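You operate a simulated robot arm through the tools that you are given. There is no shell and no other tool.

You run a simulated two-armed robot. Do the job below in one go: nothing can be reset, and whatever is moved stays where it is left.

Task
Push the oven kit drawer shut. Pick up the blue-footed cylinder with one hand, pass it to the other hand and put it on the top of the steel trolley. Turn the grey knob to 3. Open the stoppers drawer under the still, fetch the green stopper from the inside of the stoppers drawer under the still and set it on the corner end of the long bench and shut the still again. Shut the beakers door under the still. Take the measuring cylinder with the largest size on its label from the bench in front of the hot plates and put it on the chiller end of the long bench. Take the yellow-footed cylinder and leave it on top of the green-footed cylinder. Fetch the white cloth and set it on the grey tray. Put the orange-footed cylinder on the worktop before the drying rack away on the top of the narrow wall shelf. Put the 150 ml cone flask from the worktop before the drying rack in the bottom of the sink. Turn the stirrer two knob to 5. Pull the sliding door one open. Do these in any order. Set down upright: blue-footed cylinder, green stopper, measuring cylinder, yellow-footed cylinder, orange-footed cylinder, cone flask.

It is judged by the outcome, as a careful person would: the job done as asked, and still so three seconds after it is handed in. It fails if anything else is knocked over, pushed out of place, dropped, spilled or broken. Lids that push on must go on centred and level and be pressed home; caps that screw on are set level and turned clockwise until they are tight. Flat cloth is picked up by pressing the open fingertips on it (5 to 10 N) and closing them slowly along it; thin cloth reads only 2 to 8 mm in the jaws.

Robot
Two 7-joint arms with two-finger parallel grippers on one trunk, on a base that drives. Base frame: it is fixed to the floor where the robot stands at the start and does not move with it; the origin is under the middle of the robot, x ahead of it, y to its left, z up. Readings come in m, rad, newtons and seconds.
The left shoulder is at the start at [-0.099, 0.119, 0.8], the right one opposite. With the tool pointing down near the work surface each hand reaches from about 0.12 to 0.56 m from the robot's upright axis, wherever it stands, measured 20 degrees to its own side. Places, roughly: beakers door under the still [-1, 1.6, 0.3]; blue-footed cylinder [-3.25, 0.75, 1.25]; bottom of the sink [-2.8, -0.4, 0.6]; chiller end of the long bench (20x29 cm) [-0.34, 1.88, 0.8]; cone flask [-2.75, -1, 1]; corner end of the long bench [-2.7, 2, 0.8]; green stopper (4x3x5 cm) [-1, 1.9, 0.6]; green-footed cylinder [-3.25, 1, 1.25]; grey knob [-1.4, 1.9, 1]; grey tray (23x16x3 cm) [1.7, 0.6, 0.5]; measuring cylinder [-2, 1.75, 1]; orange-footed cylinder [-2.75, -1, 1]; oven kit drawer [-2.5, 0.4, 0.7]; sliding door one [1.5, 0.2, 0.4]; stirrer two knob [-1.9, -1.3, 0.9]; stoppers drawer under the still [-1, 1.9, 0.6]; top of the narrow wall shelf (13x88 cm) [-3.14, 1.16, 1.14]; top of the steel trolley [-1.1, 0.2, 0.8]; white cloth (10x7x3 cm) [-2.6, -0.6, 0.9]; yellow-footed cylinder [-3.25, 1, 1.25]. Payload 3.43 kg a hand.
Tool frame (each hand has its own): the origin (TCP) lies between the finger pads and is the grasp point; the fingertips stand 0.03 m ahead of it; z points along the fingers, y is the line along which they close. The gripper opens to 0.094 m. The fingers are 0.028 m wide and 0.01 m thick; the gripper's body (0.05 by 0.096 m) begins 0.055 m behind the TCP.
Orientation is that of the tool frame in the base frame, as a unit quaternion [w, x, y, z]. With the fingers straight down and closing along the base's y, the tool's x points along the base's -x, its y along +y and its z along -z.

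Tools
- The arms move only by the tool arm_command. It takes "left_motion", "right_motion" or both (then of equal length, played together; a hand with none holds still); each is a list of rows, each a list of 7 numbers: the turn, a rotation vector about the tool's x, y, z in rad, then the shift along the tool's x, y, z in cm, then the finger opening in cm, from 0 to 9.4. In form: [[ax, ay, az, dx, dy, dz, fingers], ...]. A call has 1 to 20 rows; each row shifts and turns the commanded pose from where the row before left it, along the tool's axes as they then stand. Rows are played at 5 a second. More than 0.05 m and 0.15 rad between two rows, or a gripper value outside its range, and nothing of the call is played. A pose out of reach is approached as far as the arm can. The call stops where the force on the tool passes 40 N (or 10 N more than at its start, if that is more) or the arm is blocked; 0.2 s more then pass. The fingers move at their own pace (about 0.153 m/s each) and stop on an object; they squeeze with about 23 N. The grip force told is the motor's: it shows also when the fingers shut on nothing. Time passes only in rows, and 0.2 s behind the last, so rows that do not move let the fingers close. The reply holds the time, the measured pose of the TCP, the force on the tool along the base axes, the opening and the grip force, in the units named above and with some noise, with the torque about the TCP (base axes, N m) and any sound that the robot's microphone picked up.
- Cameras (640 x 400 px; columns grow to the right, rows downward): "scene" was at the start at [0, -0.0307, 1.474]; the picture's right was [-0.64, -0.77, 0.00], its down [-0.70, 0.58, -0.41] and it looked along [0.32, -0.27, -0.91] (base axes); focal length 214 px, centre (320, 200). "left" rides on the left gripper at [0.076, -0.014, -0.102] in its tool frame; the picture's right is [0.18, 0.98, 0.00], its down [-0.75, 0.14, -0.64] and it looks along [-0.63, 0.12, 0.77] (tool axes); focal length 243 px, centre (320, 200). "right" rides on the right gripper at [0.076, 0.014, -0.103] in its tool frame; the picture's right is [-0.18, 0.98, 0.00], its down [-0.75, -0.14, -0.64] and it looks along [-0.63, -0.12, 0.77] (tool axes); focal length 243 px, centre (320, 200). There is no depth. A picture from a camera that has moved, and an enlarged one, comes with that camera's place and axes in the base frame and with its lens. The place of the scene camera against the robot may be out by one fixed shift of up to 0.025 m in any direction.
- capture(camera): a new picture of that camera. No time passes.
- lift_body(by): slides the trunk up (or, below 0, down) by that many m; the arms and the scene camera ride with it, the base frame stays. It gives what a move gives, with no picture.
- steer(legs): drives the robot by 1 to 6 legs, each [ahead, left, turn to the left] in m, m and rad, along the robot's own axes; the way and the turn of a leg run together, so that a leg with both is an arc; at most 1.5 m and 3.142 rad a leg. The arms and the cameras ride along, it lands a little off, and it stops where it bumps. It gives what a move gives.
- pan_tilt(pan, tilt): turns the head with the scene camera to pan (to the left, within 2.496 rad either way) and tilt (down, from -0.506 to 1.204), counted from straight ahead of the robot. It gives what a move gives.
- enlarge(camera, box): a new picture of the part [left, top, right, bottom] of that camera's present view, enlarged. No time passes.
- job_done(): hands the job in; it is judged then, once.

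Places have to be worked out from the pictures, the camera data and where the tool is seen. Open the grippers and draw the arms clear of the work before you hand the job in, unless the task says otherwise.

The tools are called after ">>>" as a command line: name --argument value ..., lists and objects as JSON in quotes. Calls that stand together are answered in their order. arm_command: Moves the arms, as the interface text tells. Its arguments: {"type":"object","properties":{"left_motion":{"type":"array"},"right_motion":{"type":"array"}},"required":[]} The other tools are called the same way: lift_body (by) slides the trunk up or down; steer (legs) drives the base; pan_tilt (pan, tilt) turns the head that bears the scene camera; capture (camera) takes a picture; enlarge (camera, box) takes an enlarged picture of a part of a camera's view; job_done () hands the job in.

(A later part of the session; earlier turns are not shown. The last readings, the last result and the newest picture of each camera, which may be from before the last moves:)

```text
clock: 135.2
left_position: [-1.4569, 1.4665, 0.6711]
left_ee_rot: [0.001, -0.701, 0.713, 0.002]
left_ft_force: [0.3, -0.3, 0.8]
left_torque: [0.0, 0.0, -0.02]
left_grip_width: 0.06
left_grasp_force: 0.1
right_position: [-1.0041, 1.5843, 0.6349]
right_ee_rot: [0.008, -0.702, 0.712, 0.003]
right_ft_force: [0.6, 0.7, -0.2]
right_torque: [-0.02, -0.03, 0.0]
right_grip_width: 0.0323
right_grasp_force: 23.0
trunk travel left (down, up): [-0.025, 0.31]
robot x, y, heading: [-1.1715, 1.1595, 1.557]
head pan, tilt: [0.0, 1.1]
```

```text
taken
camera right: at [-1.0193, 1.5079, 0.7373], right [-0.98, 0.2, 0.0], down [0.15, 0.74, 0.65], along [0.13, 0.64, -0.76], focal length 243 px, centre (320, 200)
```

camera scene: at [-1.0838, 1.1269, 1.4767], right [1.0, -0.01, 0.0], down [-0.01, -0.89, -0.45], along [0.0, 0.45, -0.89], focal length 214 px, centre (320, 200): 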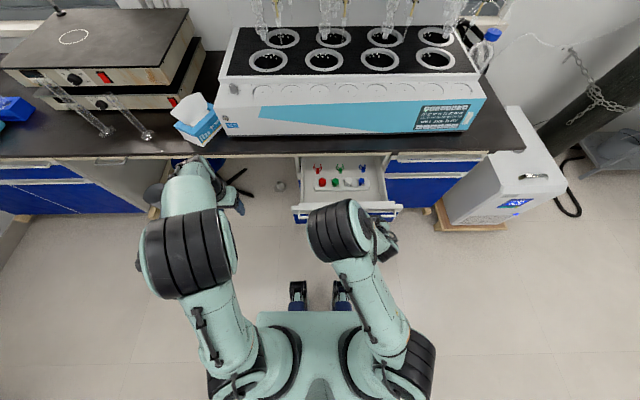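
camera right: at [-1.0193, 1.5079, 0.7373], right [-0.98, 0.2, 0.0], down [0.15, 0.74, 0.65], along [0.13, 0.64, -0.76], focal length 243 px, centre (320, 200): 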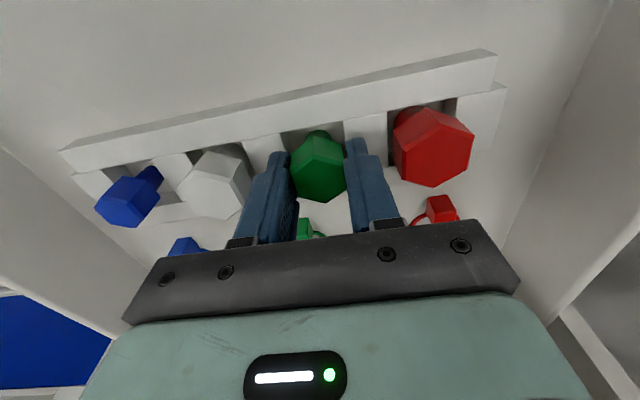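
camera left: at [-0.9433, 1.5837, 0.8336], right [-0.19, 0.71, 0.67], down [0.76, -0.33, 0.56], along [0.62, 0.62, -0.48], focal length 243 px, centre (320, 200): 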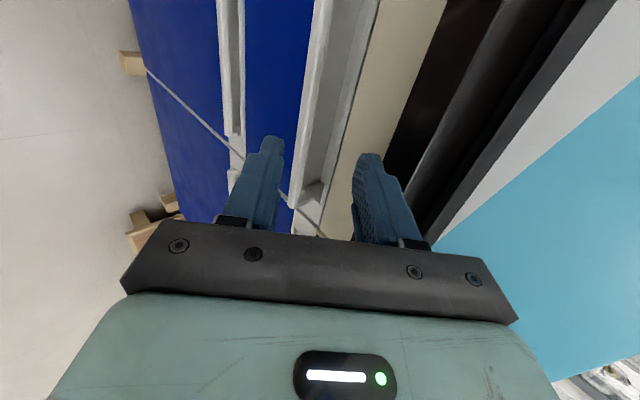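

Gripped (32 mm, 23 N). I lift slowly straight up.

>>> arm_command --right_motion '[[0, 0, 0, 0, 0, -0.7, 0], [0, 0, 0, 0, 0, -1, 0], [0, 0, 0, 0, 0, -1.5, 0], [0, 0, 0, 0, 0, -2, 0], [0, 0, 0, 0, 0, -2, 0], [0, 0, 0, 0, 0, -2, 0]]'

>>> capture --camera "right"

```text
clock: 136.6
left_position: [-1.4564, 1.4655, 0.6709]
left_ee_rot: [0.002, -0.701, 0.713, 0.0]
left_ft_force: [0.4, 0.4, 0.1]
left_torque: [-0.02, 0.0, -0.01]
left_grip_width: 0.0601
left_grasp_force: 0.1
right_position: [-1.0059, 1.5842, 0.7293]
right_ee_rot: [0.007, -0.702, 0.712, 0.003]
right_ft_force: [-0.9, 0.4, 0.5]
right_torque: [0.0, 0.0, 0.01]
right_grip_width: 0.0321
right_grasp_force: 23.6
trunk travel left (down, up): [-0.025, 0.31]
robot x, y, heading: [-1.1728, 1.1593, 1.556]
head pan, tilt: [0.0, 1.1]
```

```text
taken
camera right: at [-1.0213, 1.5073, 0.8322], right [-0.98, 0.2, 0.0], down [0.15, 0.74, 0.65], along [0.13, 0.64, -0.76], focal length 243 px, centre (320, 200)
```

right: 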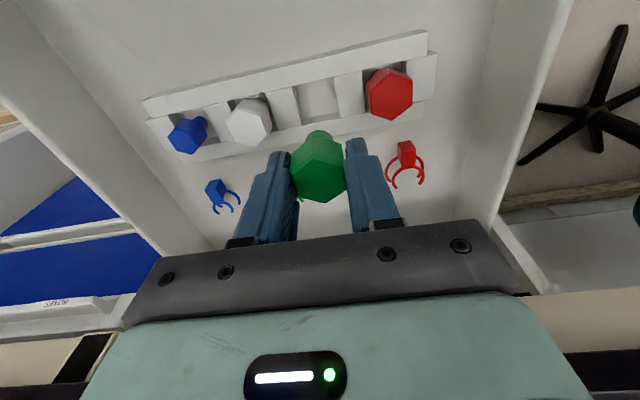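

The green stopper is out. I raise and retract the right hand, then back off and shift right to shut the drawer with the left fist.

>>> arm_command --right_motion '[[0, 0, 0, 0, 0, -4.5, 0], [0, 0, 0, 0, 0, -4.5, 0], [0, 0, 0, 2.4, 0, -4, 0], [0, 0, 0, 2.4, 0, -4, 0], [0, 0, 0, 2.4, 0, -4, 0], [0, 0, 0, 2.4, 0, 0, 0], [0, 0, 0, 2.4, 0, 0, 0]]' --left_motion '[[0, 0, 0, 0, 0, 0, 0], [0, 0, 0, 0, 0, 0, 0], [0, 0, 0, 0, 0, 0, 0], [0, 0, 0, 0, 0, 0, 0], [0, 0, 0, 0, 0, 0, 0], [0, 0, 0, 0, 0, 0, 0], [0, 0, 0, 0, 0, 0, 0]]'

>>> steer --legs '[[-0.3, 0, 0.01], [0, -0.42, 0]]'

>>> pan_tilt --pan 0.2 --tilt 0.9

>>> capture --camera "scene"

```text
clock: 138.2
left_position: [-1.4575, 1.4649, 0.6716]
left_ee_rot: [0.002, -0.701, 0.713, 0.0]
left_ft_force: [0.8, -0.2, 0.1]
left_torque: [0.01, -0.02, 0.04]
left_grip_width: 0.0
left_grasp_force: 23.3
right_position: [-1.0076, 1.4609, 0.9357]
right_ee_rot: [0.008, -0.702, 0.712, 0.004]
right_ft_force: [0.4, 0.2, -0.4]
right_torque: [0.01, 0.0, -0.01]
right_grip_width: 0.0321
right_grasp_force: 22.8
trunk travel left (down, up): [-0.025, 0.31]
robot x, y, heading: [-1.1724, 1.1575, 1.56]
head pan, tilt: [0.0, 1.1]
```

```text
clock: 144.0
left_position: [-1.0402, 1.1624, 0.6709]
left_ee_rot: [0.001, -0.699, 0.716, 0.001]
left_ft_force: [-0.3, -0.5, -0.3]
left_torque: [0.02, 0.02, -0.01]
left_grip_width: 0.0
left_grasp_force: 22.6
right_position: [-0.5927, 1.156, 0.9356]
right_ee_rot: [0.007, -0.699, 0.715, 0.003]
right_ft_force: [-0.3, -0.2, 0.3]
right_torque: [-0.01, 0.0, -0.02]
right_grip_width: 0.0322
right_grasp_force: 23.2
trunk travel left (down, up): [-0.025, 0.31]
robot x, y, heading: [-0.7642, 0.8547, 1.549]
head pan, tilt: [0.0, 1.1]
```

```text
clock: 144.8
left_position: [-1.0404, 1.1636, 0.6711]
left_ee_rot: [0.002, -0.699, 0.716, 0.0]
left_ft_force: [0.3, -0.3, -0.5]
left_torque: [-0.02, 0.01, 0.0]
left_grip_width: 0.0
left_grasp_force: 22.8
right_position: [-0.5921, 1.1567, 0.9352]
right_ee_rot: [0.009, -0.7, 0.715, 0.003]
right_ft_force: [-0.6, -0.6, -0.6]
right_torque: [0.01, 0.01, 0.03]
right_grip_width: 0.0322
right_grasp_force: 23.0
trunk travel left (down, up): [-0.025, 0.31]
robot x, y, heading: [-0.7595, 0.8539, 1.548]
head pan, tilt: [0.201, 0.901]
```

```text
taken
camera scene: at [-0.776, 0.938, 1.284], right [0.98, 0.18, 0.0], down [0.14, -0.77, -0.62], along [-0.11, 0.61, -0.78], focal length 214 px, centre (320, 200)
```

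scene: 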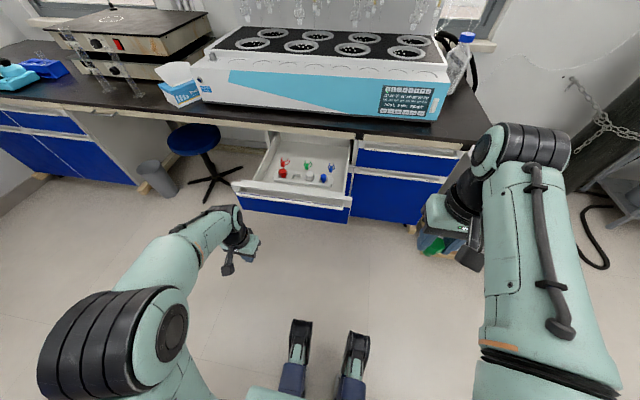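

Drawer face is at y≈1.38. I bring the left fist to its centre and extend it forward before driving.

>>> arm_command --left_motion '[[0, 0, 0, -2, -3, 1, 0], [0, 0, 0, -3, -3, 1, 0], [0, 0, 0, -3, -3.5, 0, 0], [0, 0, 0, -3, 0, 0, 0], [0, 0, 0, -2, 0, 0, 0]]'

>>> steer --legs '[[0.15, 0, 0.02]]'

>>> capture --camera "scene"

```text
clock: 146.0
left_position: [-0.9417, 1.291, 0.6513]
left_ee_rot: [0.002, -0.698, 0.716, 0.0]
left_ft_force: [0.7, 0.4, -0.3]
left_torque: [0.01, 0.0, 0.01]
left_grip_width: 0.0
left_grasp_force: 23.1
right_position: [-0.5918, 1.1566, 0.9355]
right_ee_rot: [0.008, -0.699, 0.715, 0.002]
right_ft_force: [-0.3, -0.7, 0.0]
right_torque: [0.01, 0.01, -0.01]
right_grip_width: 0.0322
right_grasp_force: 23.2
trunk travel left (down, up): [-0.025, 0.31]
robot x, y, heading: [-0.7555, 0.8596, 1.548]
head pan, tilt: [0.201, 0.901]
```

```text
clock: 147.3
left_position: [-0.9502, 1.4321, 0.6514]
left_ee_rot: [0.002, -0.706, 0.708, 0.001]
left_ft_force: [0.7, 1.7, -0.3]
left_torque: [0.0, 0.02, -0.04]
left_grip_width: 0.0001
left_grasp_force: 23.3
right_position: [-0.5987, 1.3054, 0.9353]
right_ee_rot: [-0.007, 0.707, -0.707, -0.003]
right_ft_force: [0.4, 0.2, 0.8]
right_torque: [0.0, -0.03, -0.03]
right_grip_width: 0.0324
right_grasp_force: 23.2
trunk travel left (down, up): [-0.025, 0.31]
robot x, y, heading: [-0.7574, 0.9997, 1.571]
head pan, tilt: [0.201, 0.901]
```

```text
taken
camera scene: at [-0.7768, 1.0841, 1.284], right [0.98, 0.2, 0.0], down [0.16, -0.77, -0.62], along [-0.13, 0.61, -0.78], focal length 214 px, centre (320, 200)
```

scene: 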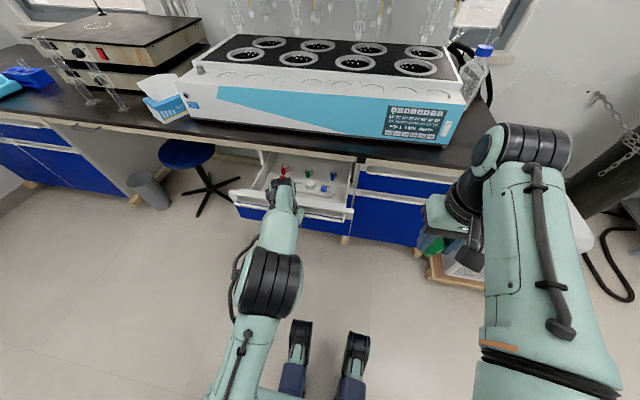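

The drawer is moving in. I drive ahead the remaining ~0.27 m until it closes.

>>> steer --legs '[[0.25, 0, 0]]'

>>> steer --legs '[[0.03, 0, 0]]'

>>> capture --camera "scene"

```text
clock: 149.1
left_position: [-0.9485, 1.6623, 0.6509]
left_ee_rot: [-0.002, -0.705, 0.709, -0.01]
left_ft_force: [0.0, 0.4, 0.2]
left_torque: [-0.02, 0.04, 0.0]
left_grip_width: 0.0
left_grasp_force: 23.4
right_position: [-0.5974, 1.5405, 0.9359]
right_ee_rot: [0.009, -0.707, 0.707, 0.004]
right_ft_force: [0.4, 0.8, -0.2]
right_torque: [0.01, -0.02, 0.0]
right_grip_width: 0.0321
right_grasp_force: 22.3
trunk travel left (down, up): [-0.025, 0.31]
robot x, y, heading: [-0.7595, 1.2383, 1.576]
head pan, tilt: [0.201, 0.901]
stopped in leg 1: the robot was blocked; the commanded pose is now the measured one
```

```text
clock: 149.9
left_position: [-0.9472, 1.6597, 0.6516]
left_ee_rot: [-0.006, -0.706, 0.708, -0.018]
left_ft_force: [0.2, 0.1, 0.5]
left_torque: [-0.02, -0.03, -0.03]
left_grip_width: 0.0
left_grasp_force: 23.1
right_position: [-0.5974, 1.5456, 0.9363]
right_ee_rot: [-0.01, 0.707, -0.707, -0.005]
right_ft_force: [-0.4, 0.3, -0.5]
right_torque: [0.01, -0.01, -0.01]
right_grip_width: 0.032
right_grasp_force: 23.7
trunk travel left (down, up): [-0.025, 0.31]
robot x, y, heading: [-0.7601, 1.244, 1.571]
head pan, tilt: [0.201, 0.901]
stopped in leg 1: the robot was blocked; the commanded pose is now the measured one
```

```text
taken
camera scene: at [-0.7751, 1.3215, 1.2844], right [0.98, 0.2, 0.0], down [0.16, -0.76, -0.63], along [-0.13, 0.61, -0.78], focal length 214 px, centre (320, 200)
```

scene: 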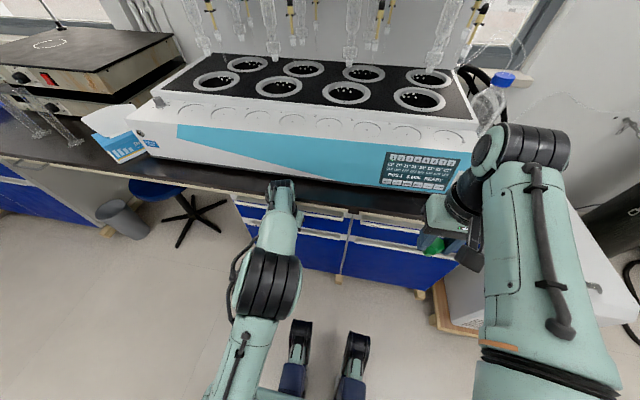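

The wrist meets the counter edge with the drawer still ~4 cm open. I back off, pitch the left hand forward 45° so only the fingertips lead, and finish the push.

>>> steer --legs '[[-0.12, 0, 0]]'

>>> arm_command --left_motion '[[0, -0.131, 0, 0, 0, -1.5, 0], [0, -0.131, 0, 0, 0, -1.5, 0], [0, -0.131, 0, 0, 0, -1, 0], [0, -0.131, 0, 0, 0, 0, 0], [0, -0.131, 0, 0, 0, 0, 0], [0, -0.131, 0, 0, 0, 0, 0]]'

>>> capture --camera "left"

```text
clock: 151.1
left_position: [-0.9483, 1.5457, 0.6487]
left_ee_rot: [-0.008, -0.705, 0.708, -0.019]
left_ft_force: [0.0, 0.1, 0.4]
left_torque: [0.0, -0.01, 0.01]
left_grip_width: 0.0
left_grasp_force: 23.2
right_position: [-0.597, 1.4328, 0.9354]
right_ee_rot: [-0.008, 0.707, -0.707, -0.003]
right_ft_force: [-0.3, 0.2, -0.4]
right_torque: [0.01, 0.04, 0.0]
right_grip_width: 0.0322
right_grasp_force: 22.6
trunk travel left (down, up): [-0.025, 0.31]
robot x, y, heading: [-0.7579, 1.1276, 1.578]
head pan, tilt: [0.201, 0.901]
```

```text
clock: 152.5
left_position: [-0.9492, 1.5437, 0.6877]
left_ee_rot: [-0.264, 0.659, -0.658, -0.251]
left_ft_force: [-0.2, 0.0, 0.2]
left_torque: [0.01, 0.0, 0.01]
left_grip_width: 0.0004
left_grasp_force: 22.9
right_position: [-0.5979, 1.4333, 0.935]
right_ee_rot: [-0.008, 0.707, -0.707, -0.004]
right_ft_force: [-0.8, 0.8, -0.1]
right_torque: [0.01, 0.03, 0.01]
right_grip_width: 0.0318
right_grasp_force: 23.1
trunk travel left (down, up): [-0.025, 0.31]
robot x, y, heading: [-0.7587, 1.1283, 1.578]
head pan, tilt: [0.201, 0.901]
```

```text
taken
camera left: at [-0.936, 1.4172, 0.7115], right [-0.98, -0.13, -0.14], down [-0.16, 0.12, 0.98], along [-0.11, 0.98, -0.13], focal length 243 px, centre (320, 200)
```

left: 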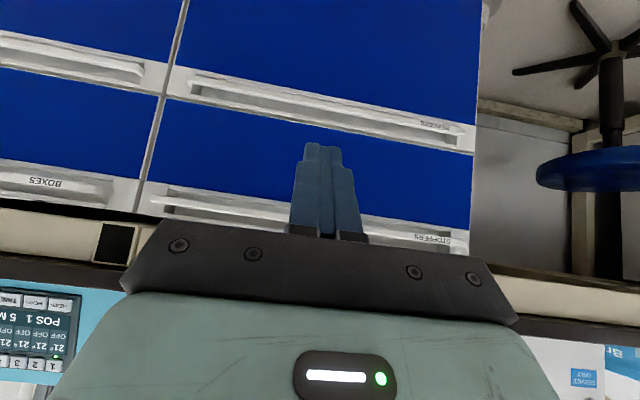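

The drawer looks nearly flush. I drive forward to press it fully home with the fingertips.

>>> steer --legs '[[0.12, 0, 0]]'

>>> steer --legs '[[0.04, 0, 0]]'

>>> capture --camera "left"

```text
clock: 153.8
left_position: [-0.9504, 1.665, 0.6883]
left_ee_rot: [-0.263, 0.661, -0.656, -0.253]
left_ft_force: [0.3, 0.9, 0.3]
left_torque: [0.02, 0.01, 0.02]
left_grip_width: 0.0
left_grasp_force: 22.9
right_position: [-0.5974, 1.5555, 0.9365]
right_ee_rot: [-0.008, 0.708, -0.706, -0.003]
right_ft_force: [-0.3, 0.0, -0.1]
right_torque: [0.01, 0.01, 0.02]
right_grip_width: 0.0319
right_grasp_force: 22.5
trunk travel left (down, up): [-0.025, 0.31]
robot x, y, heading: [-0.7606, 1.2477, 1.576]
head pan, tilt: [0.201, 0.901]
```

```text
clock: 154.7
left_position: [-0.9507, 1.6998, 0.6838]
left_ee_rot: [-0.258, 0.662, -0.659, -0.246]
left_ft_force: [0.7, -10.8, -36.3]
left_torque: [-0.25, 0.27, -0.07]
left_grip_width: 0.0
left_grasp_force: 23.1
right_position: [-0.5973, 1.5957, 0.9339]
right_ee_rot: [-0.007, 0.707, -0.707, -0.003]
right_ft_force: [-0.3, 0.5, -0.1]
right_torque: [0.04, 0.01, 0.02]
right_grip_width: 0.0318
right_grasp_force: 23.0
trunk travel left (down, up): [-0.025, 0.31]
robot x, y, heading: [-0.7618, 1.2892, 1.577]
head pan, tilt: [0.201, 0.901]
```

```text
taken
camera left: at [-0.9375, 1.5746, 0.7088], right [-0.98, -0.13, -0.14], down [-0.16, 0.13, 0.98], along [-0.11, 0.98, -0.15], focal length 243 px, centre (320, 200)
```

left: 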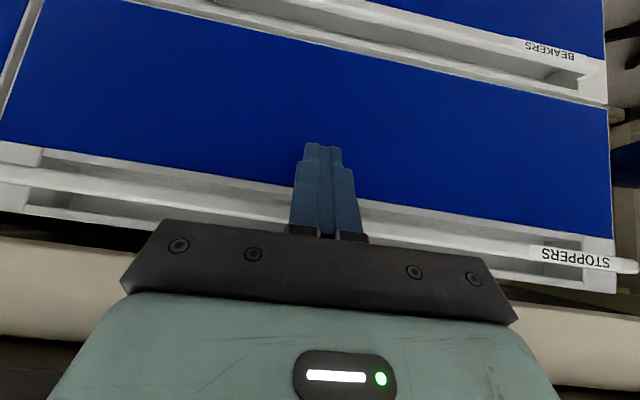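

Strong contact: the drawer should be home. I back away and check.

>>> steer --legs '[[-0.25, 0, 0]]'

>>> enlarge --camera "scene" --box '[200, 140, 440, 300]'

>>> capture --camera "left"

```text
clock: 156.5
left_position: [-0.9494, 1.4445, 0.684]
left_ee_rot: [-0.26, 0.661, -0.659, -0.247]
left_ft_force: [-0.1, 0.2, 0.2]
left_torque: [0.02, 0.0, 0.01]
left_grip_width: 0.0003
left_grasp_force: 23.0
right_position: [-0.5973, 1.3401, 0.9344]
right_ee_rot: [-0.008, 0.708, -0.706, -0.004]
right_ft_force: [0.2, 0.0, -0.1]
right_torque: [0.03, 0.02, 0.0]
right_grip_width: 0.032
right_grasp_force: 23.1
trunk travel left (down, up): [-0.025, 0.31]
robot x, y, heading: [-0.7583, 1.0328, 1.578]
head pan, tilt: [0.201, 0.901]
```

```text
2.50 times, centred on (320, 220) of scene
camera zoom: at [-0.776, 1.1174, 1.284], right [0.98, 0.2, 0.0], down [0.16, -0.77, -0.62], along [-0.13, 0.61, -0.78], focal length 536 px, centre (320, 150)
```

zoom: 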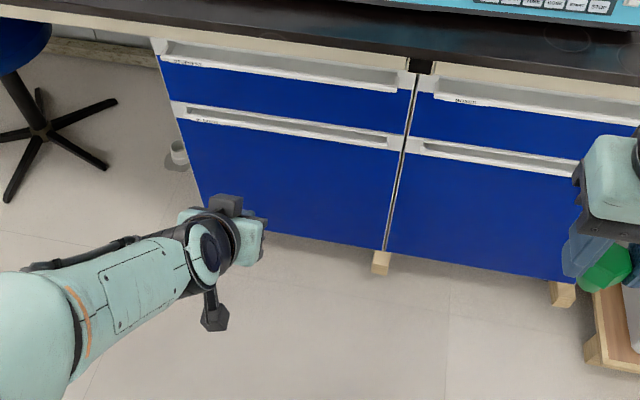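

```text
taken
camera left: at [-0.9358, 1.3189, 0.7094], right [-0.98, -0.13, -0.14], down [-0.16, 0.13, 0.98], along [-0.11, 0.98, -0.15], focal length 243 px, centre (320, 200)
```

left: 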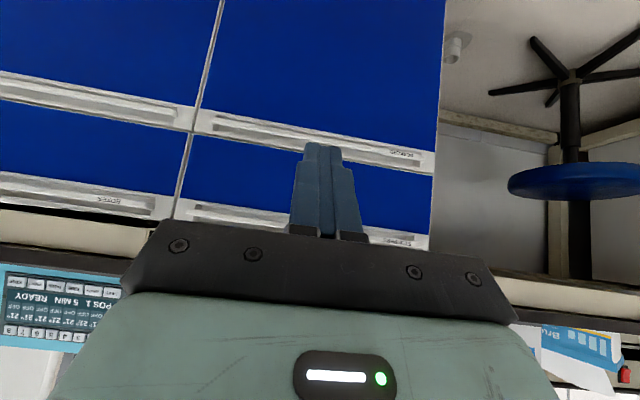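

Both the BEAKERS door and STOPPERS drawer are flush shut. I raise the trunk, level the left hand, and drive along the aisle toward the corner end of the bench.

>>> arm_command --left_motion '[[0, 0.131, 0, 0, 0, 0, 4], [0, 0.131, 0, 0, 0, 0, 4], [0, 0.131, 0, 0, 0, 0, 4], [0, 0.131, 0, 0, 0, -2, 4], [0, 0.131, 0, 2, 0, -2, 4], [0, 0.11, 0, 3, 0, -2, 4], [0, 0, 0, 3, 0, -2, 4]]'

>>> lift_body --by 0.2

>>> steer --legs '[[0, 1.1, 0]]'

>>> pan_tilt --pan 0.6 --tilt 0.7

>>> capture --camera "scene"

```text
clock: 158.1
left_position: [-0.9557, 1.3553, 0.7567]
left_ee_rot: [-0.007, -0.705, 0.709, -0.019]
left_ft_force: [-0.1, -0.3, 0.8]
left_torque: [-0.01, -0.04, 0.01]
left_grip_width: 0.0403
left_grasp_force: 0.0
right_position: [-0.5988, 1.3401, 0.9351]
right_ee_rot: [-0.007, 0.708, -0.706, -0.004]
right_ft_force: [0.5, 0.8, -0.2]
right_torque: [-0.02, -0.01, -0.01]
right_grip_width: 0.0321
right_grasp_force: 22.9
trunk travel left (down, up): [-0.025, 0.31]
robot x, y, heading: [-0.7604, 1.0337, 1.574]
head pan, tilt: [0.201, 0.901]
```

```text
clock: 160.3
left_position: [-0.9506, 1.3536, 0.9572]
left_ee_rot: [-0.006, -0.706, 0.708, -0.019]
left_ft_force: [0.0, 1.1, 0.0]
left_torque: [-0.01, 0.0, -0.03]
left_grip_width: 0.0399
left_grasp_force: 0.1
right_position: [-0.5972, 1.3399, 1.1346]
right_ee_rot: [-0.008, 0.708, -0.706, -0.003]
right_ft_force: [-0.5, -0.7, 0.5]
right_torque: [-0.01, -0.01, 0.02]
right_grip_width: 0.0319
right_grasp_force: 22.9
trunk travel left (down, up): [-0.225, 0.11]
robot x, y, heading: [-0.7555, 1.0359, 1.575]
head pan, tilt: [0.201, 0.901]
```

```text
clock: 170.1
left_position: [-2.0395, 1.3517, 0.9575]
left_ee_rot: [-0.006, -0.704, 0.71, -0.018]
left_ft_force: [-0.6, -0.4, 0.1]
left_torque: [0.01, -0.01, -0.01]
left_grip_width: 0.0399
left_grasp_force: 0.0
right_position: [-1.6863, 1.3358, 1.1355]
right_ee_rot: [0.009, -0.706, 0.708, 0.003]
right_ft_force: [-0.1, 0.4, 0.2]
right_torque: [0.03, -0.05, -0.03]
right_grip_width: 0.032
right_grasp_force: 23.3
trunk travel left (down, up): [-0.225, 0.11]
robot x, y, heading: [-1.8468, 1.0293, 1.575]
head pan, tilt: [0.201, 0.901]
```

```text
clock: 171.0
left_position: [-2.0392, 1.3507, 0.9565]
left_ee_rot: [-0.006, -0.705, 0.709, -0.018]
left_ft_force: [-0.5, 0.0, -0.1]
left_torque: [0.01, -0.03, 0.01]
left_grip_width: 0.0401
left_grasp_force: 0.1
right_position: [-1.6871, 1.3354, 1.1348]
right_ee_rot: [0.007, -0.706, 0.708, 0.003]
right_ft_force: [-1.2, 0.3, -0.3]
right_torque: [-0.01, 0.01, 0.01]
right_grip_width: 0.0321
right_grasp_force: 23.0
trunk travel left (down, up): [-0.225, 0.11]
robot x, y, heading: [-1.8448, 1.032, 1.569]
head pan, tilt: [0.6, 0.7]
```

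```text
taken
camera scene: at [-1.8989, 1.0658, 1.5067], right [0.83, 0.56, 0.0], down [0.36, -0.53, -0.76], along [-0.43, 0.63, -0.64], focal length 214 px, centre (320, 200)
```

scene: 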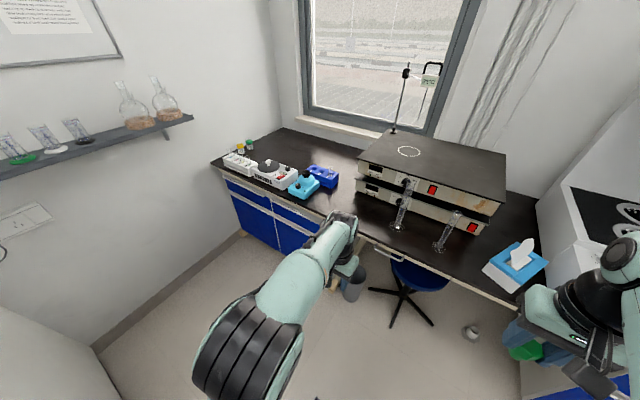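

I see the corner end with a rack, devices, and the hot plates with two cylinders. I enlarge these areas.

>>> enlarge --camera "scene" --box '[200, 110, 360, 230]'

>>> enlarge --camera "scene" --box '[350, 150, 510, 270]'

>>> enlarge --camera "scene" --box '[0, 60, 210, 220]'

```text
3.33 times, centred on (280, 170) of scene
camera zoom: at [-1.8989, 1.0658, 1.5067], right [0.83, 0.56, 0.0], down [0.36, -0.53, -0.76], along [-0.43, 0.63, -0.64], focal length 715 px, centre (453, 300)
```

zoom: 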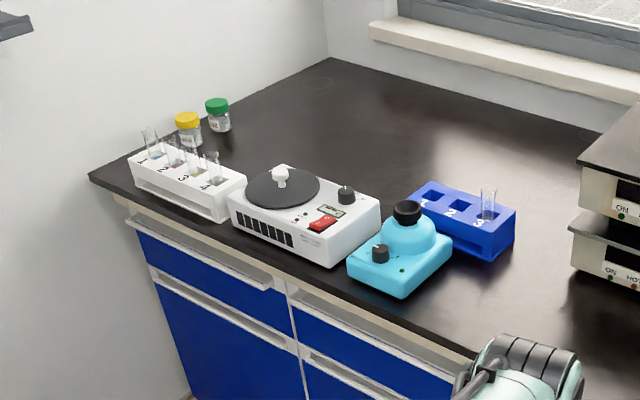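

```text
3.33 times, centred on (430, 210) of scene
camera zoom: at [-1.8989, 1.0658, 1.5067], right [0.83, 0.56, 0.0], down [0.36, -0.53, -0.76], along [-0.43, 0.63, -0.64], focal length 715 px, centre (-47, 167)
```

zoom: 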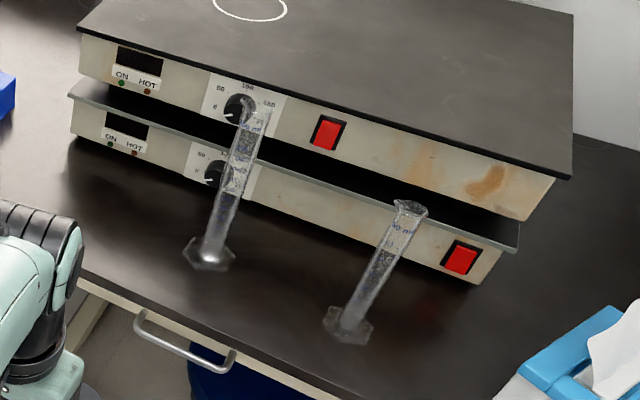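

```text
2.50 times, centred on (105, 140) of scene
camera zoom: at [-1.8989, 1.0658, 1.5067], right [0.83, 0.56, 0.0], down [0.36, -0.53, -0.76], along [-0.43, 0.63, -0.64], focal length 536 px, centre (858, 350)
```

zoom: 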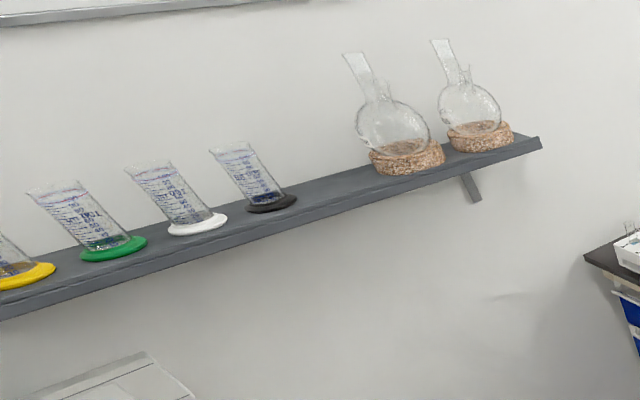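

The free spot behind the devices near (-2.70, 1.97) suits the stopper. First, while here, I read the cylinder labels.

>>> enlarge --camera "scene" --box '[385, 170, 425, 235]'

>>> enlarge --camera "scene" --box '[425, 200, 475, 260]'

>>> capture --camera "left"

```text
6.15 times, centred on (405, 202) of scene
camera zoom: at [-1.8989, 1.0658, 1.5067], right [0.83, 0.56, 0.0], down [0.36, -0.53, -0.76], along [-0.43, 0.63, -0.64], focal length 1320 px, centre (-203, 185)
```

zoom: 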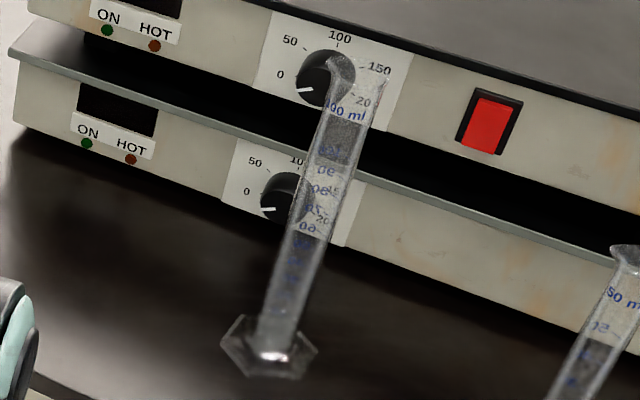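

```text
6.67 times, centred on (450, 230) of scene
camera zoom: at [-1.8989, 1.0658, 1.5067], right [0.83, 0.56, 0.0], down [0.36, -0.53, -0.76], along [-0.43, 0.63, -0.64], focal length 1430 px, centre (-547, 0)
```

zoom: 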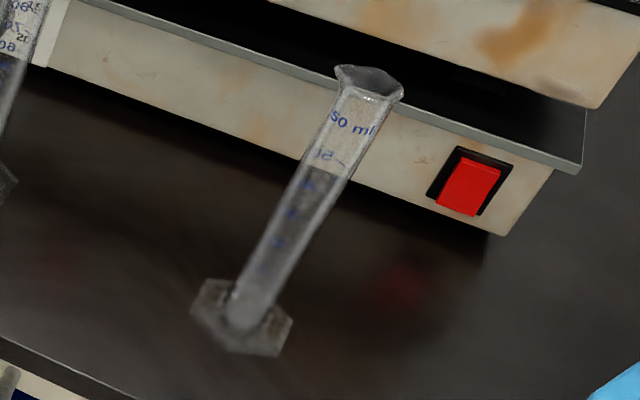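

```text
taken
camera left: at [-2.0277, 1.2785, 1.062], right [-0.98, -0.18, -0.01], down [-0.15, 0.78, 0.61], along [-0.1, 0.6, -0.79], focal length 243 px, centre (320, 200)
```

left: 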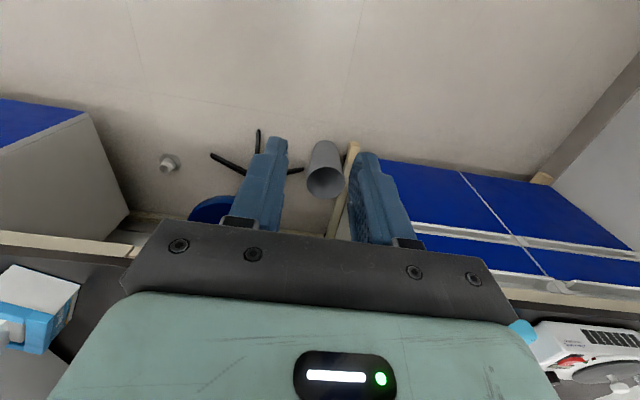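

The left cylinder is 100 ml (target), right is 50 ml. Now I drive to the corner end to place the stopper.

>>> steer --legs '[[0.12, 0, 0], [0, 0.81, 0]]'

>>> pan_tilt --pan 0.1 --tilt 0.75

>>> capture --camera "scene"

```text
clock: 179.3
left_position: [-2.8421, 1.4695, 0.9574]
left_ee_rot: [-0.006, -0.705, 0.709, -0.018]
left_ft_force: [0.4, -0.4, 0.2]
left_torque: [-0.03, -0.02, -0.03]
left_grip_width: 0.0402
left_grasp_force: 0.1
right_position: [-2.4893, 1.4552, 1.135]
right_ee_rot: [0.008, -0.706, 0.708, 0.002]
right_ft_force: [-0.5, -0.1, -0.7]
right_torque: [-0.03, 0.02, 0.01]
right_grip_width: 0.0315
right_grasp_force: 22.8
trunk travel left (down, up): [-0.225, 0.11]
robot x, y, heading: [-2.6478, 1.1483, 1.577]
head pan, tilt: [0.6, 0.7]
```

```text
clock: 180.2
left_position: [-2.8417, 1.4699, 0.9566]
left_ee_rot: [-0.007, -0.705, 0.709, -0.018]
left_ft_force: [-0.3, 0.2, -0.6]
left_torque: [0.01, 0.02, -0.01]
left_grip_width: 0.0401
left_grasp_force: 0.0
right_position: [-2.4892, 1.4557, 1.1344]
right_ee_rot: [0.008, -0.707, 0.707, 0.003]
right_ft_force: [-0.1, 0.5, 0.3]
right_torque: [-0.02, -0.05, -0.02]
right_grip_width: 0.0315
right_grasp_force: 22.7
trunk travel left (down, up): [-0.225, 0.11]
robot x, y, heading: [-2.6511, 1.1499, 1.574]
head pan, tilt: [0.099, 0.75]
```

```text
taken
camera scene: at [-2.6612, 1.1971, 1.5025], right [0.99, 0.1, 0.0], down [0.07, -0.68, -0.73], along [-0.08, 0.73, -0.68], focal length 214 px, centre (320, 200)
```

scene: 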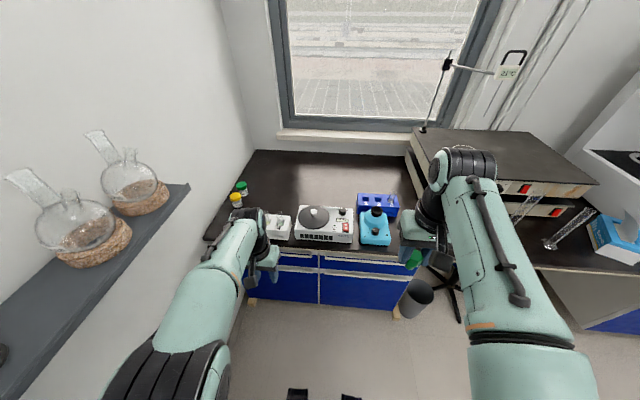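

I raise and retract the left hand so it clears the test-tube rack, then drive forward to the bench.

>>> arm_command --left_motion '[[0, 0, 0, 2, -1, -4, 4], [0, 0, 0, 2, -1, -4, 4], [0, 0, 0, 2, -1, -4, 4], [0, 0, 0, 2, -1, -4, 4]]'

>>> steer --legs '[[0.26, 0, 0]]'

>>> capture --camera "scene"

>>> capture --camera "right"

```text
clock: 181.2
left_position: [-2.802, 1.3957, 1.1197]
left_ee_rot: [-0.007, -0.705, 0.709, -0.018]
left_ft_force: [0.7, -0.7, 0.3]
left_torque: [0.0, -0.02, -0.02]
left_grip_width: 0.0401
left_grasp_force: 0.2
right_position: [-2.4891, 1.4551, 1.1349]
right_ee_rot: [0.008, -0.707, 0.707, 0.003]
right_ft_force: [-0.3, 0.1, -1.0]
right_torque: [0.02, 0.01, 0.01]
right_grip_width: 0.0316
right_grasp_force: 23.2
trunk travel left (down, up): [-0.225, 0.11]
robot x, y, heading: [-2.6468, 1.1511, 1.577]
head pan, tilt: [0.099, 0.75]
```

```text
clock: 183.1
left_position: [-2.8033, 1.6542, 1.1184]
left_ee_rot: [-0.006, -0.707, 0.707, -0.018]
left_ft_force: [-0.2, -0.5, 0.6]
left_torque: [-0.02, 0.01, -0.01]
left_grip_width: 0.0402
left_grasp_force: 0.0
right_position: [-2.4919, 1.7167, 1.1349]
right_ee_rot: [-0.007, 0.709, -0.705, -0.002]
right_ft_force: [0.3, -0.1, -0.9]
right_torque: [0.02, 0.01, 0.04]
right_grip_width: 0.0313
right_grasp_force: 22.7
trunk travel left (down, up): [-0.225, 0.11]
robot x, y, heading: [-2.6517, 1.4085, 1.579]
head pan, tilt: [0.099, 0.75]
```

```text
taken
camera scene: at [-2.6629, 1.4578, 1.5025], right [0.99, 0.11, 0.0], down [0.07, -0.68, -0.73], along [-0.08, 0.73, -0.68], focal length 214 px, centre (320, 200)
```

scene: 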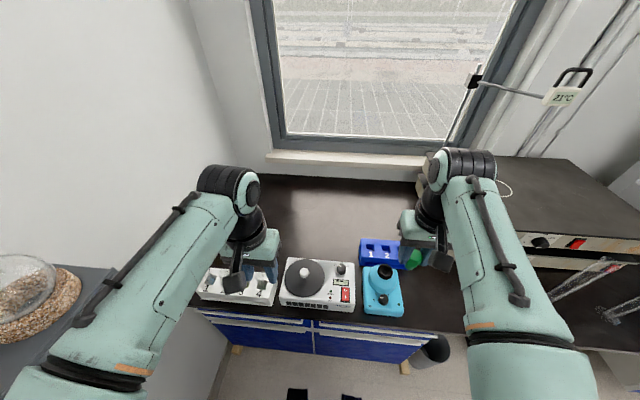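

```text
taken
camera right: at [-2.5067, 1.6392, 1.2372], right [-0.98, 0.18, 0.0], down [0.13, 0.74, 0.65], along [0.12, 0.64, -0.76], focal length 243 px, centre (320, 200)
```

right: 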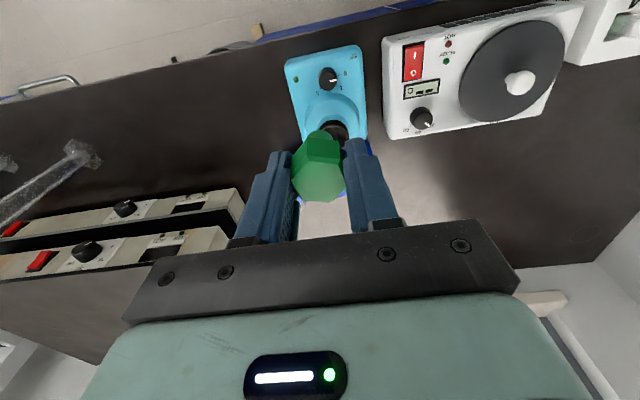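

I move the right hand over the free area behind the devices, toward (-2.70, 1.95).

>>> arm_command --right_motion '[[0, 0, 0, -3.3, 3, 0, 0], [0, 0, 0, -3.3, 3, 0, 0], [0, 0, 0, -3.3, 3, 0, 0], [0, 0, 0, -3.3, 3, 0, 0], [0, 0, 0, -3.3, 3, 0, 0], [0, 0, 0, -3.3, 3, 0, 0], [0, 0, 0, -3.3, 3, 0, 0]]'

>>> capture --camera "right"

>>> capture --camera "scene"

```text
clock: 184.7
left_position: [-2.8048, 1.6535, 1.1192]
left_ee_rot: [0.006, 0.707, -0.707, 0.019]
left_ft_force: [0.6, -0.4, 0.0]
left_torque: [-0.02, 0.0, -0.01]
left_grip_width: 0.0399
left_grasp_force: 0.1
right_position: [-2.6227, 1.8215, 1.1057]
right_ee_rot: [-0.008, 0.709, -0.705, -0.004]
right_ft_force: [0.1, 0.8, -0.9]
right_torque: [-0.02, 0.0, 0.01]
right_grip_width: 0.0313
right_grasp_force: 23.0
right hand out of reach, approached as far as the arm can: row 3, 4, 5, 6, 7
trunk travel left (down, up): [-0.225, 0.11]
robot x, y, heading: [-2.6519, 1.4126, 1.577]
head pan, tilt: [0.099, 0.75]
```

```text
taken
camera right: at [-2.6367, 1.7442, 1.2079], right [-0.98, 0.18, 0.0], down [0.13, 0.74, 0.65], along [0.12, 0.64, -0.76], focal length 243 px, centre (320, 200)
```

right: 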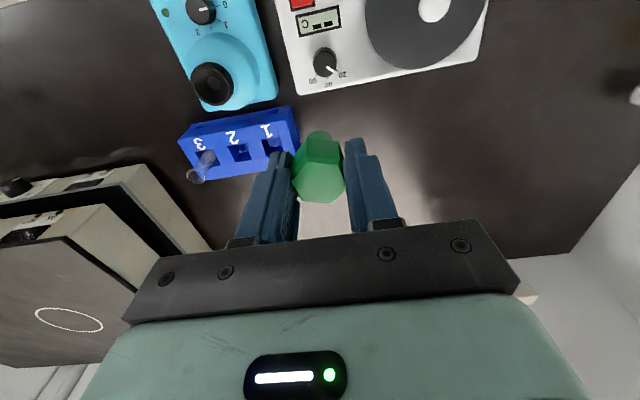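

```text
taken
camera scene: at [-2.6629, 1.4572, 1.5025], right [0.99, 0.11, 0.0], down [0.07, -0.68, -0.73], along [-0.08, 0.73, -0.68], focal length 214 px, centre (320, 200)
```

scene: 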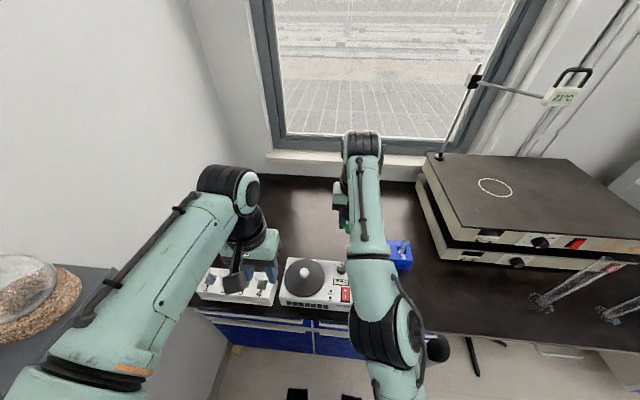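

The reach is limited at this height; I raise the trunk and lower the hand, which brings the commanded spot within reach.

>>> lift_body --by 0.1

>>> arm_command --right_motion '[[0, 0, 0, 0, 0, 4, 0], [0, 0, 0, 0, 0, 4, 0], [0, 0, 0, 0, 0, 4, 0], [0, 0, 0, 0, 0, 4, 0]]'

>>> capture --camera "right"

```text
clock: 186.0
left_position: [-2.8045, 1.6527, 1.2183]
left_ee_rot: [0.007, 0.708, -0.706, 0.018]
left_ft_force: [-0.2, 0.3, -0.7]
left_torque: [0.03, -0.03, 0.01]
left_grip_width: 0.04
left_grasp_force: 0.0
right_position: [-2.6207, 1.8198, 1.2042]
right_ee_rot: [-0.007, 0.709, -0.705, -0.002]
right_ft_force: [0.3, 0.1, -0.4]
right_torque: [-0.01, 0.0, 0.02]
right_grip_width: 0.0309
right_grasp_force: 23.1
trunk travel left (down, up): [-0.325, 0.01]
robot x, y, heading: [-2.649, 1.4096, 1.575]
head pan, tilt: [0.099, 0.75]
```

```text
clock: 187.0
left_position: [-2.8049, 1.6528, 1.2189]
left_ee_rot: [0.006, 0.707, -0.707, 0.019]
left_ft_force: [0.0, -0.1, 0.3]
left_torque: [0.02, 0.02, -0.02]
left_grip_width: 0.0402
left_grasp_force: 0.0
right_position: [-2.6188, 1.8219, 1.0431]
right_ee_rot: [-0.008, 0.709, -0.705, -0.003]
right_ft_force: [0.1, -1.0, -0.4]
right_torque: [-0.01, -0.01, -0.01]
right_grip_width: 0.0309
right_grasp_force: 23.1
trunk travel left (down, up): [-0.325, 0.01]
robot x, y, heading: [-2.6509, 1.4087, 1.581]
head pan, tilt: [0.099, 0.75]
```

```text
taken
camera right: at [-2.6346, 1.744, 1.1452], right [-0.98, 0.18, 0.0], down [0.13, 0.74, 0.65], along [0.12, 0.64, -0.76], focal length 243 px, centre (320, 200)
```

right: 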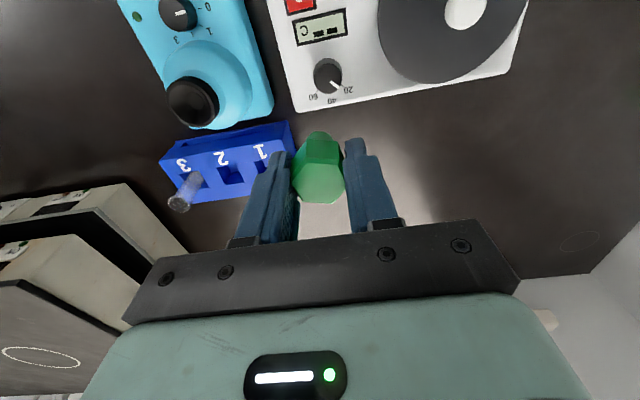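

Now at z≈1.04. I move left and forward to the free spot.

>>> arm_command --right_motion '[[0, 0, 0, -1, 2.5, 0, 0], [0, 0, 0, -3, 2.5, 0, 0], [0, 0, 0, -4, 1.5, 0, 0], [0, 0, 0, -4, 1.5, 0, 0]]'

>>> capture --camera "right"

```text
clock: 188.0
left_position: [-2.8046, 1.6534, 1.2189]
left_ee_rot: [0.007, 0.707, -0.707, 0.018]
left_ft_force: [0.1, 0.5, 0.0]
left_torque: [0.02, 0.0, -0.03]
left_grip_width: 0.0398
left_grasp_force: 0.1
right_position: [-2.6901, 1.9115, 1.0451]
right_ee_rot: [-0.007, 0.709, -0.705, -0.002]
right_ft_force: [0.4, -0.6, 0.9]
right_torque: [0.01, 0.0, -0.03]
right_grip_width: 0.0309
right_grasp_force: 22.3
right hand out of reach, approached as far as the arm can: row 4
trunk travel left (down, up): [-0.325, 0.01]
robot x, y, heading: [-2.6506, 1.4064, 1.581]
head pan, tilt: [0.099, 0.75]
```

```text
taken
camera right: at [-2.704, 1.8343, 1.1475], right [-0.98, 0.18, 0.0], down [0.13, 0.74, 0.65], along [0.12, 0.64, -0.76], focal length 243 px, centre (320, 200)
```

right: 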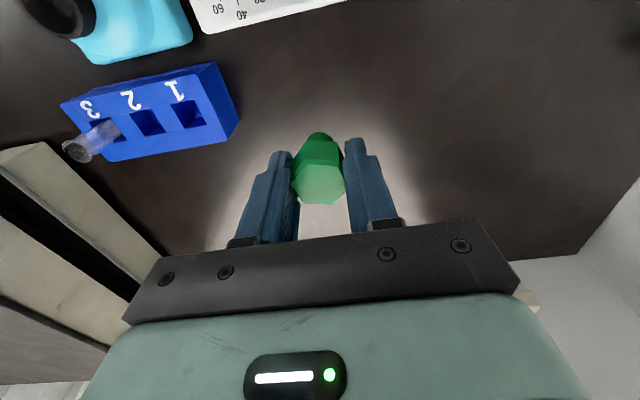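

Clear bench below. I lower toward the surface.

>>> arm_command --right_motion '[[0, 0, 0, 0, 0, 4, 0], [0, 0, 0, 0, 0, 4, 0], [0, 0, 0, 0, 0, 3.5, 0], [0, 0, 0, 0, 0, 1, 0], [0, 0, 0, 0, 0, 1, 0]]'

>>> arm_command --right_motion '[[0, 0, 0, 0, 0, 0.5, 0], [0, 0, 0, 0, 0, 0.5, 0]]'

>>> capture --camera "right"

```text
clock: 189.2
left_position: [-2.8047, 1.6533, 1.2185]
left_ee_rot: [0.007, 0.707, -0.707, 0.019]
left_ft_force: [0.3, -0.5, 0.7]
left_torque: [-0.05, -0.03, -0.01]
left_grip_width: 0.0399
left_grasp_force: 0.1
right_position: [-2.6898, 1.914, 0.9111]
right_ee_rot: [-0.009, 0.709, -0.705, -0.002]
right_ft_force: [-1.3, -0.2, 1.1]
right_torque: [-0.01, 0.02, -0.02]
right_grip_width: 0.0312
right_grasp_force: 22.8
trunk travel left (down, up): [-0.325, 0.01]
robot x, y, heading: [-2.6552, 1.4103, 1.582]
head pan, tilt: [0.099, 0.75]
```

```text
clock: 189.8
left_position: [-2.8034, 1.6534, 1.2191]
left_ee_rot: [-0.005, -0.707, 0.707, -0.019]
left_ft_force: [0.0, -0.6, 0.6]
left_torque: [-0.02, -0.03, 0.0]
left_grip_width: 0.0398
left_grasp_force: 0.1
right_position: [-2.6887, 1.9133, 0.9016]
right_ee_rot: [-0.007, 0.708, -0.706, -0.003]
right_ft_force: [0.4, -0.6, -0.3]
right_torque: [-0.01, 0.03, 0.0]
right_grip_width: 0.0305
right_grasp_force: 22.6
trunk travel left (down, up): [-0.325, 0.01]
robot x, y, heading: [-2.6498, 1.4106, 1.579]
head pan, tilt: [0.099, 0.75]
```

```text
taken
camera right: at [-2.7034, 1.8368, 1.0034], right [-0.98, 0.18, 0.0], down [0.13, 0.74, 0.65], along [0.12, 0.64, -0.76], focal length 243 px, centre (320, 200)
```

right: 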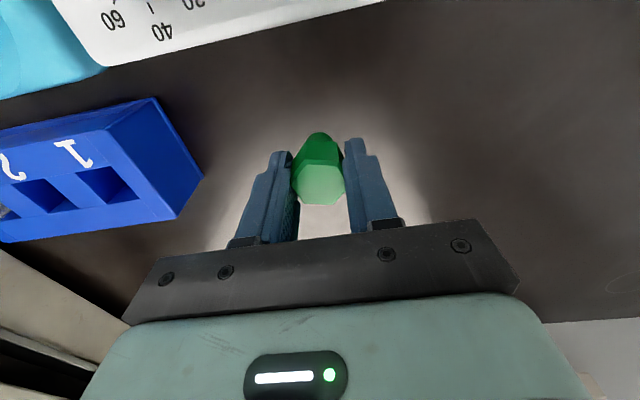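

Still no contact; I keep lowering in small steps.

>>> arm_command --right_motion '[[0, 0, 0, 0, 0, 0.5, 0], [0, 0, 0, 0, 0, 0.5, 0], [0, 0, 0, 0, 0, 0.4, 0]]'

>>> arm_command --right_motion '[[0, 0, 0, 0, 0, 0.4, 0], [0, 0, 0, 0, 0, 0.3, 0]]'

```text
clock: 190.6
left_position: [-2.804, 1.6534, 1.2181]
left_ee_rot: [0.007, 0.707, -0.707, 0.02]
left_ft_force: [-0.2, -0.3, -0.5]
left_torque: [-0.02, 0.0, 0.0]
left_grip_width: 0.0399
left_grasp_force: 0.1
right_position: [-2.6893, 1.9157, 0.8864]
right_ee_rot: [-0.007, 0.709, -0.705, -0.003]
right_ft_force: [-0.7, -0.2, -1.4]
right_torque: [0.03, 0.02, 0.0]
right_grip_width: 0.0306
right_grasp_force: 22.6
trunk travel left (down, up): [-0.325, 0.01]
robot x, y, heading: [-2.6519, 1.4093, 1.581]
head pan, tilt: [0.099, 0.75]
```

```text
clock: 191.2
left_position: [-2.8039, 1.6528, 1.2186]
left_ee_rot: [0.006, 0.707, -0.707, 0.019]
left_ft_force: [-0.2, 0.0, 0.6]
left_torque: [0.01, 0.0, -0.02]
left_grip_width: 0.04
left_grasp_force: 0.0
right_position: [-2.6898, 1.917, 0.8782]
right_ee_rot: [-0.008, 0.709, -0.705, -0.003]
right_ft_force: [0.8, -0.6, -0.7]
right_torque: [0.01, 0.01, 0.0]
right_grip_width: 0.0309
right_grasp_force: 22.9
trunk travel left (down, up): [-0.325, 0.01]
robot x, y, heading: [-2.65, 1.4123, 1.585]
head pan, tilt: [0.099, 0.75]
```

Continuing in 3 mm steps, watching the force.

>>> arm_command --right_motion '[[0, 0, 0, 0, 0, 0.3, 0], [0, 0, 0, 0, 0, 0.3, 0]]'

>>> arm_command --right_motion '[[0, 0, 0, 0, 0, 0.3, 0], [0, 0, 0, 0, 0, 0.3, 0]]'

>>> capture --camera "right"

```text
clock: 191.8
left_position: [-2.8045, 1.6527, 1.2187]
left_ee_rot: [0.007, 0.707, -0.707, 0.018]
left_ft_force: [0.8, 0.5, 0.3]
left_torque: [0.01, 0.05, 0.03]
left_grip_width: 0.0398
left_grasp_force: 0.0
right_position: [-2.6891, 1.9174, 0.872]
right_ee_rot: [-0.007, 0.709, -0.705, -0.002]
right_ft_force: [-0.1, 0.4, -0.2]
right_torque: [0.03, 0.02, -0.01]
right_grip_width: 0.0308
right_grasp_force: 23.1
trunk travel left (down, up): [-0.325, 0.01]
robot x, y, heading: [-2.6538, 1.4075, 1.579]
head pan, tilt: [0.099, 0.75]
```

```text
clock: 192.4
left_position: [-2.8042, 1.6535, 1.219]
left_ee_rot: [-0.006, -0.707, 0.707, -0.018]
left_ft_force: [0.1, 0.3, -1.0]
left_torque: [0.04, 0.01, -0.01]
left_grip_width: 0.0405
left_grasp_force: 0.0
right_position: [-2.6884, 1.9146, 0.866]
right_ee_rot: [-0.008, 0.709, -0.706, -0.003]
right_ft_force: [0.5, 0.3, -0.3]
right_torque: [0.02, -0.02, 0.01]
right_grip_width: 0.0304
right_grasp_force: 22.7
trunk travel left (down, up): [-0.325, 0.01]
robot x, y, heading: [-2.6534, 1.4125, 1.583]
head pan, tilt: [0.099, 0.75]
```

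```text
taken
camera right: at [-2.7037, 1.8382, 0.9688], right [-0.98, 0.18, 0.0], down [0.13, 0.74, 0.65], along [0.12, 0.64, -0.76], focal length 243 px, centre (320, 200)
```

right: 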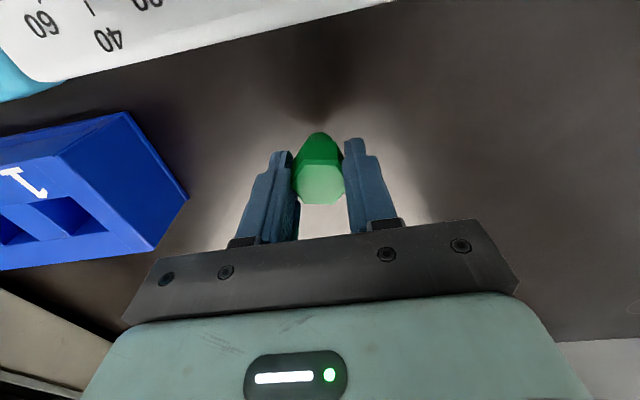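

I enlarge to verify the stopper's posture in the grip.

>>> enlarge --camera "right" --box '[240, 100, 400, 240]'

```text
2.86 times, centred on (320, 170) of right
camera zoom: at [-2.7037, 1.8382, 0.9688], right [-0.98, 0.18, 0.0], down [0.13, 0.74, 0.65], along [0.12, 0.64, -0.76], focal length 693 px, centre (320, 286)
```

zoom: 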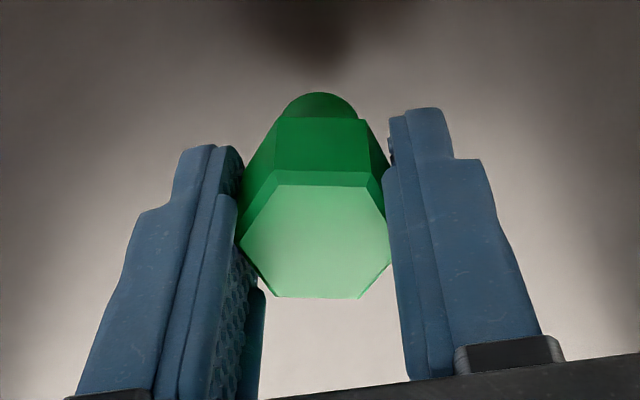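

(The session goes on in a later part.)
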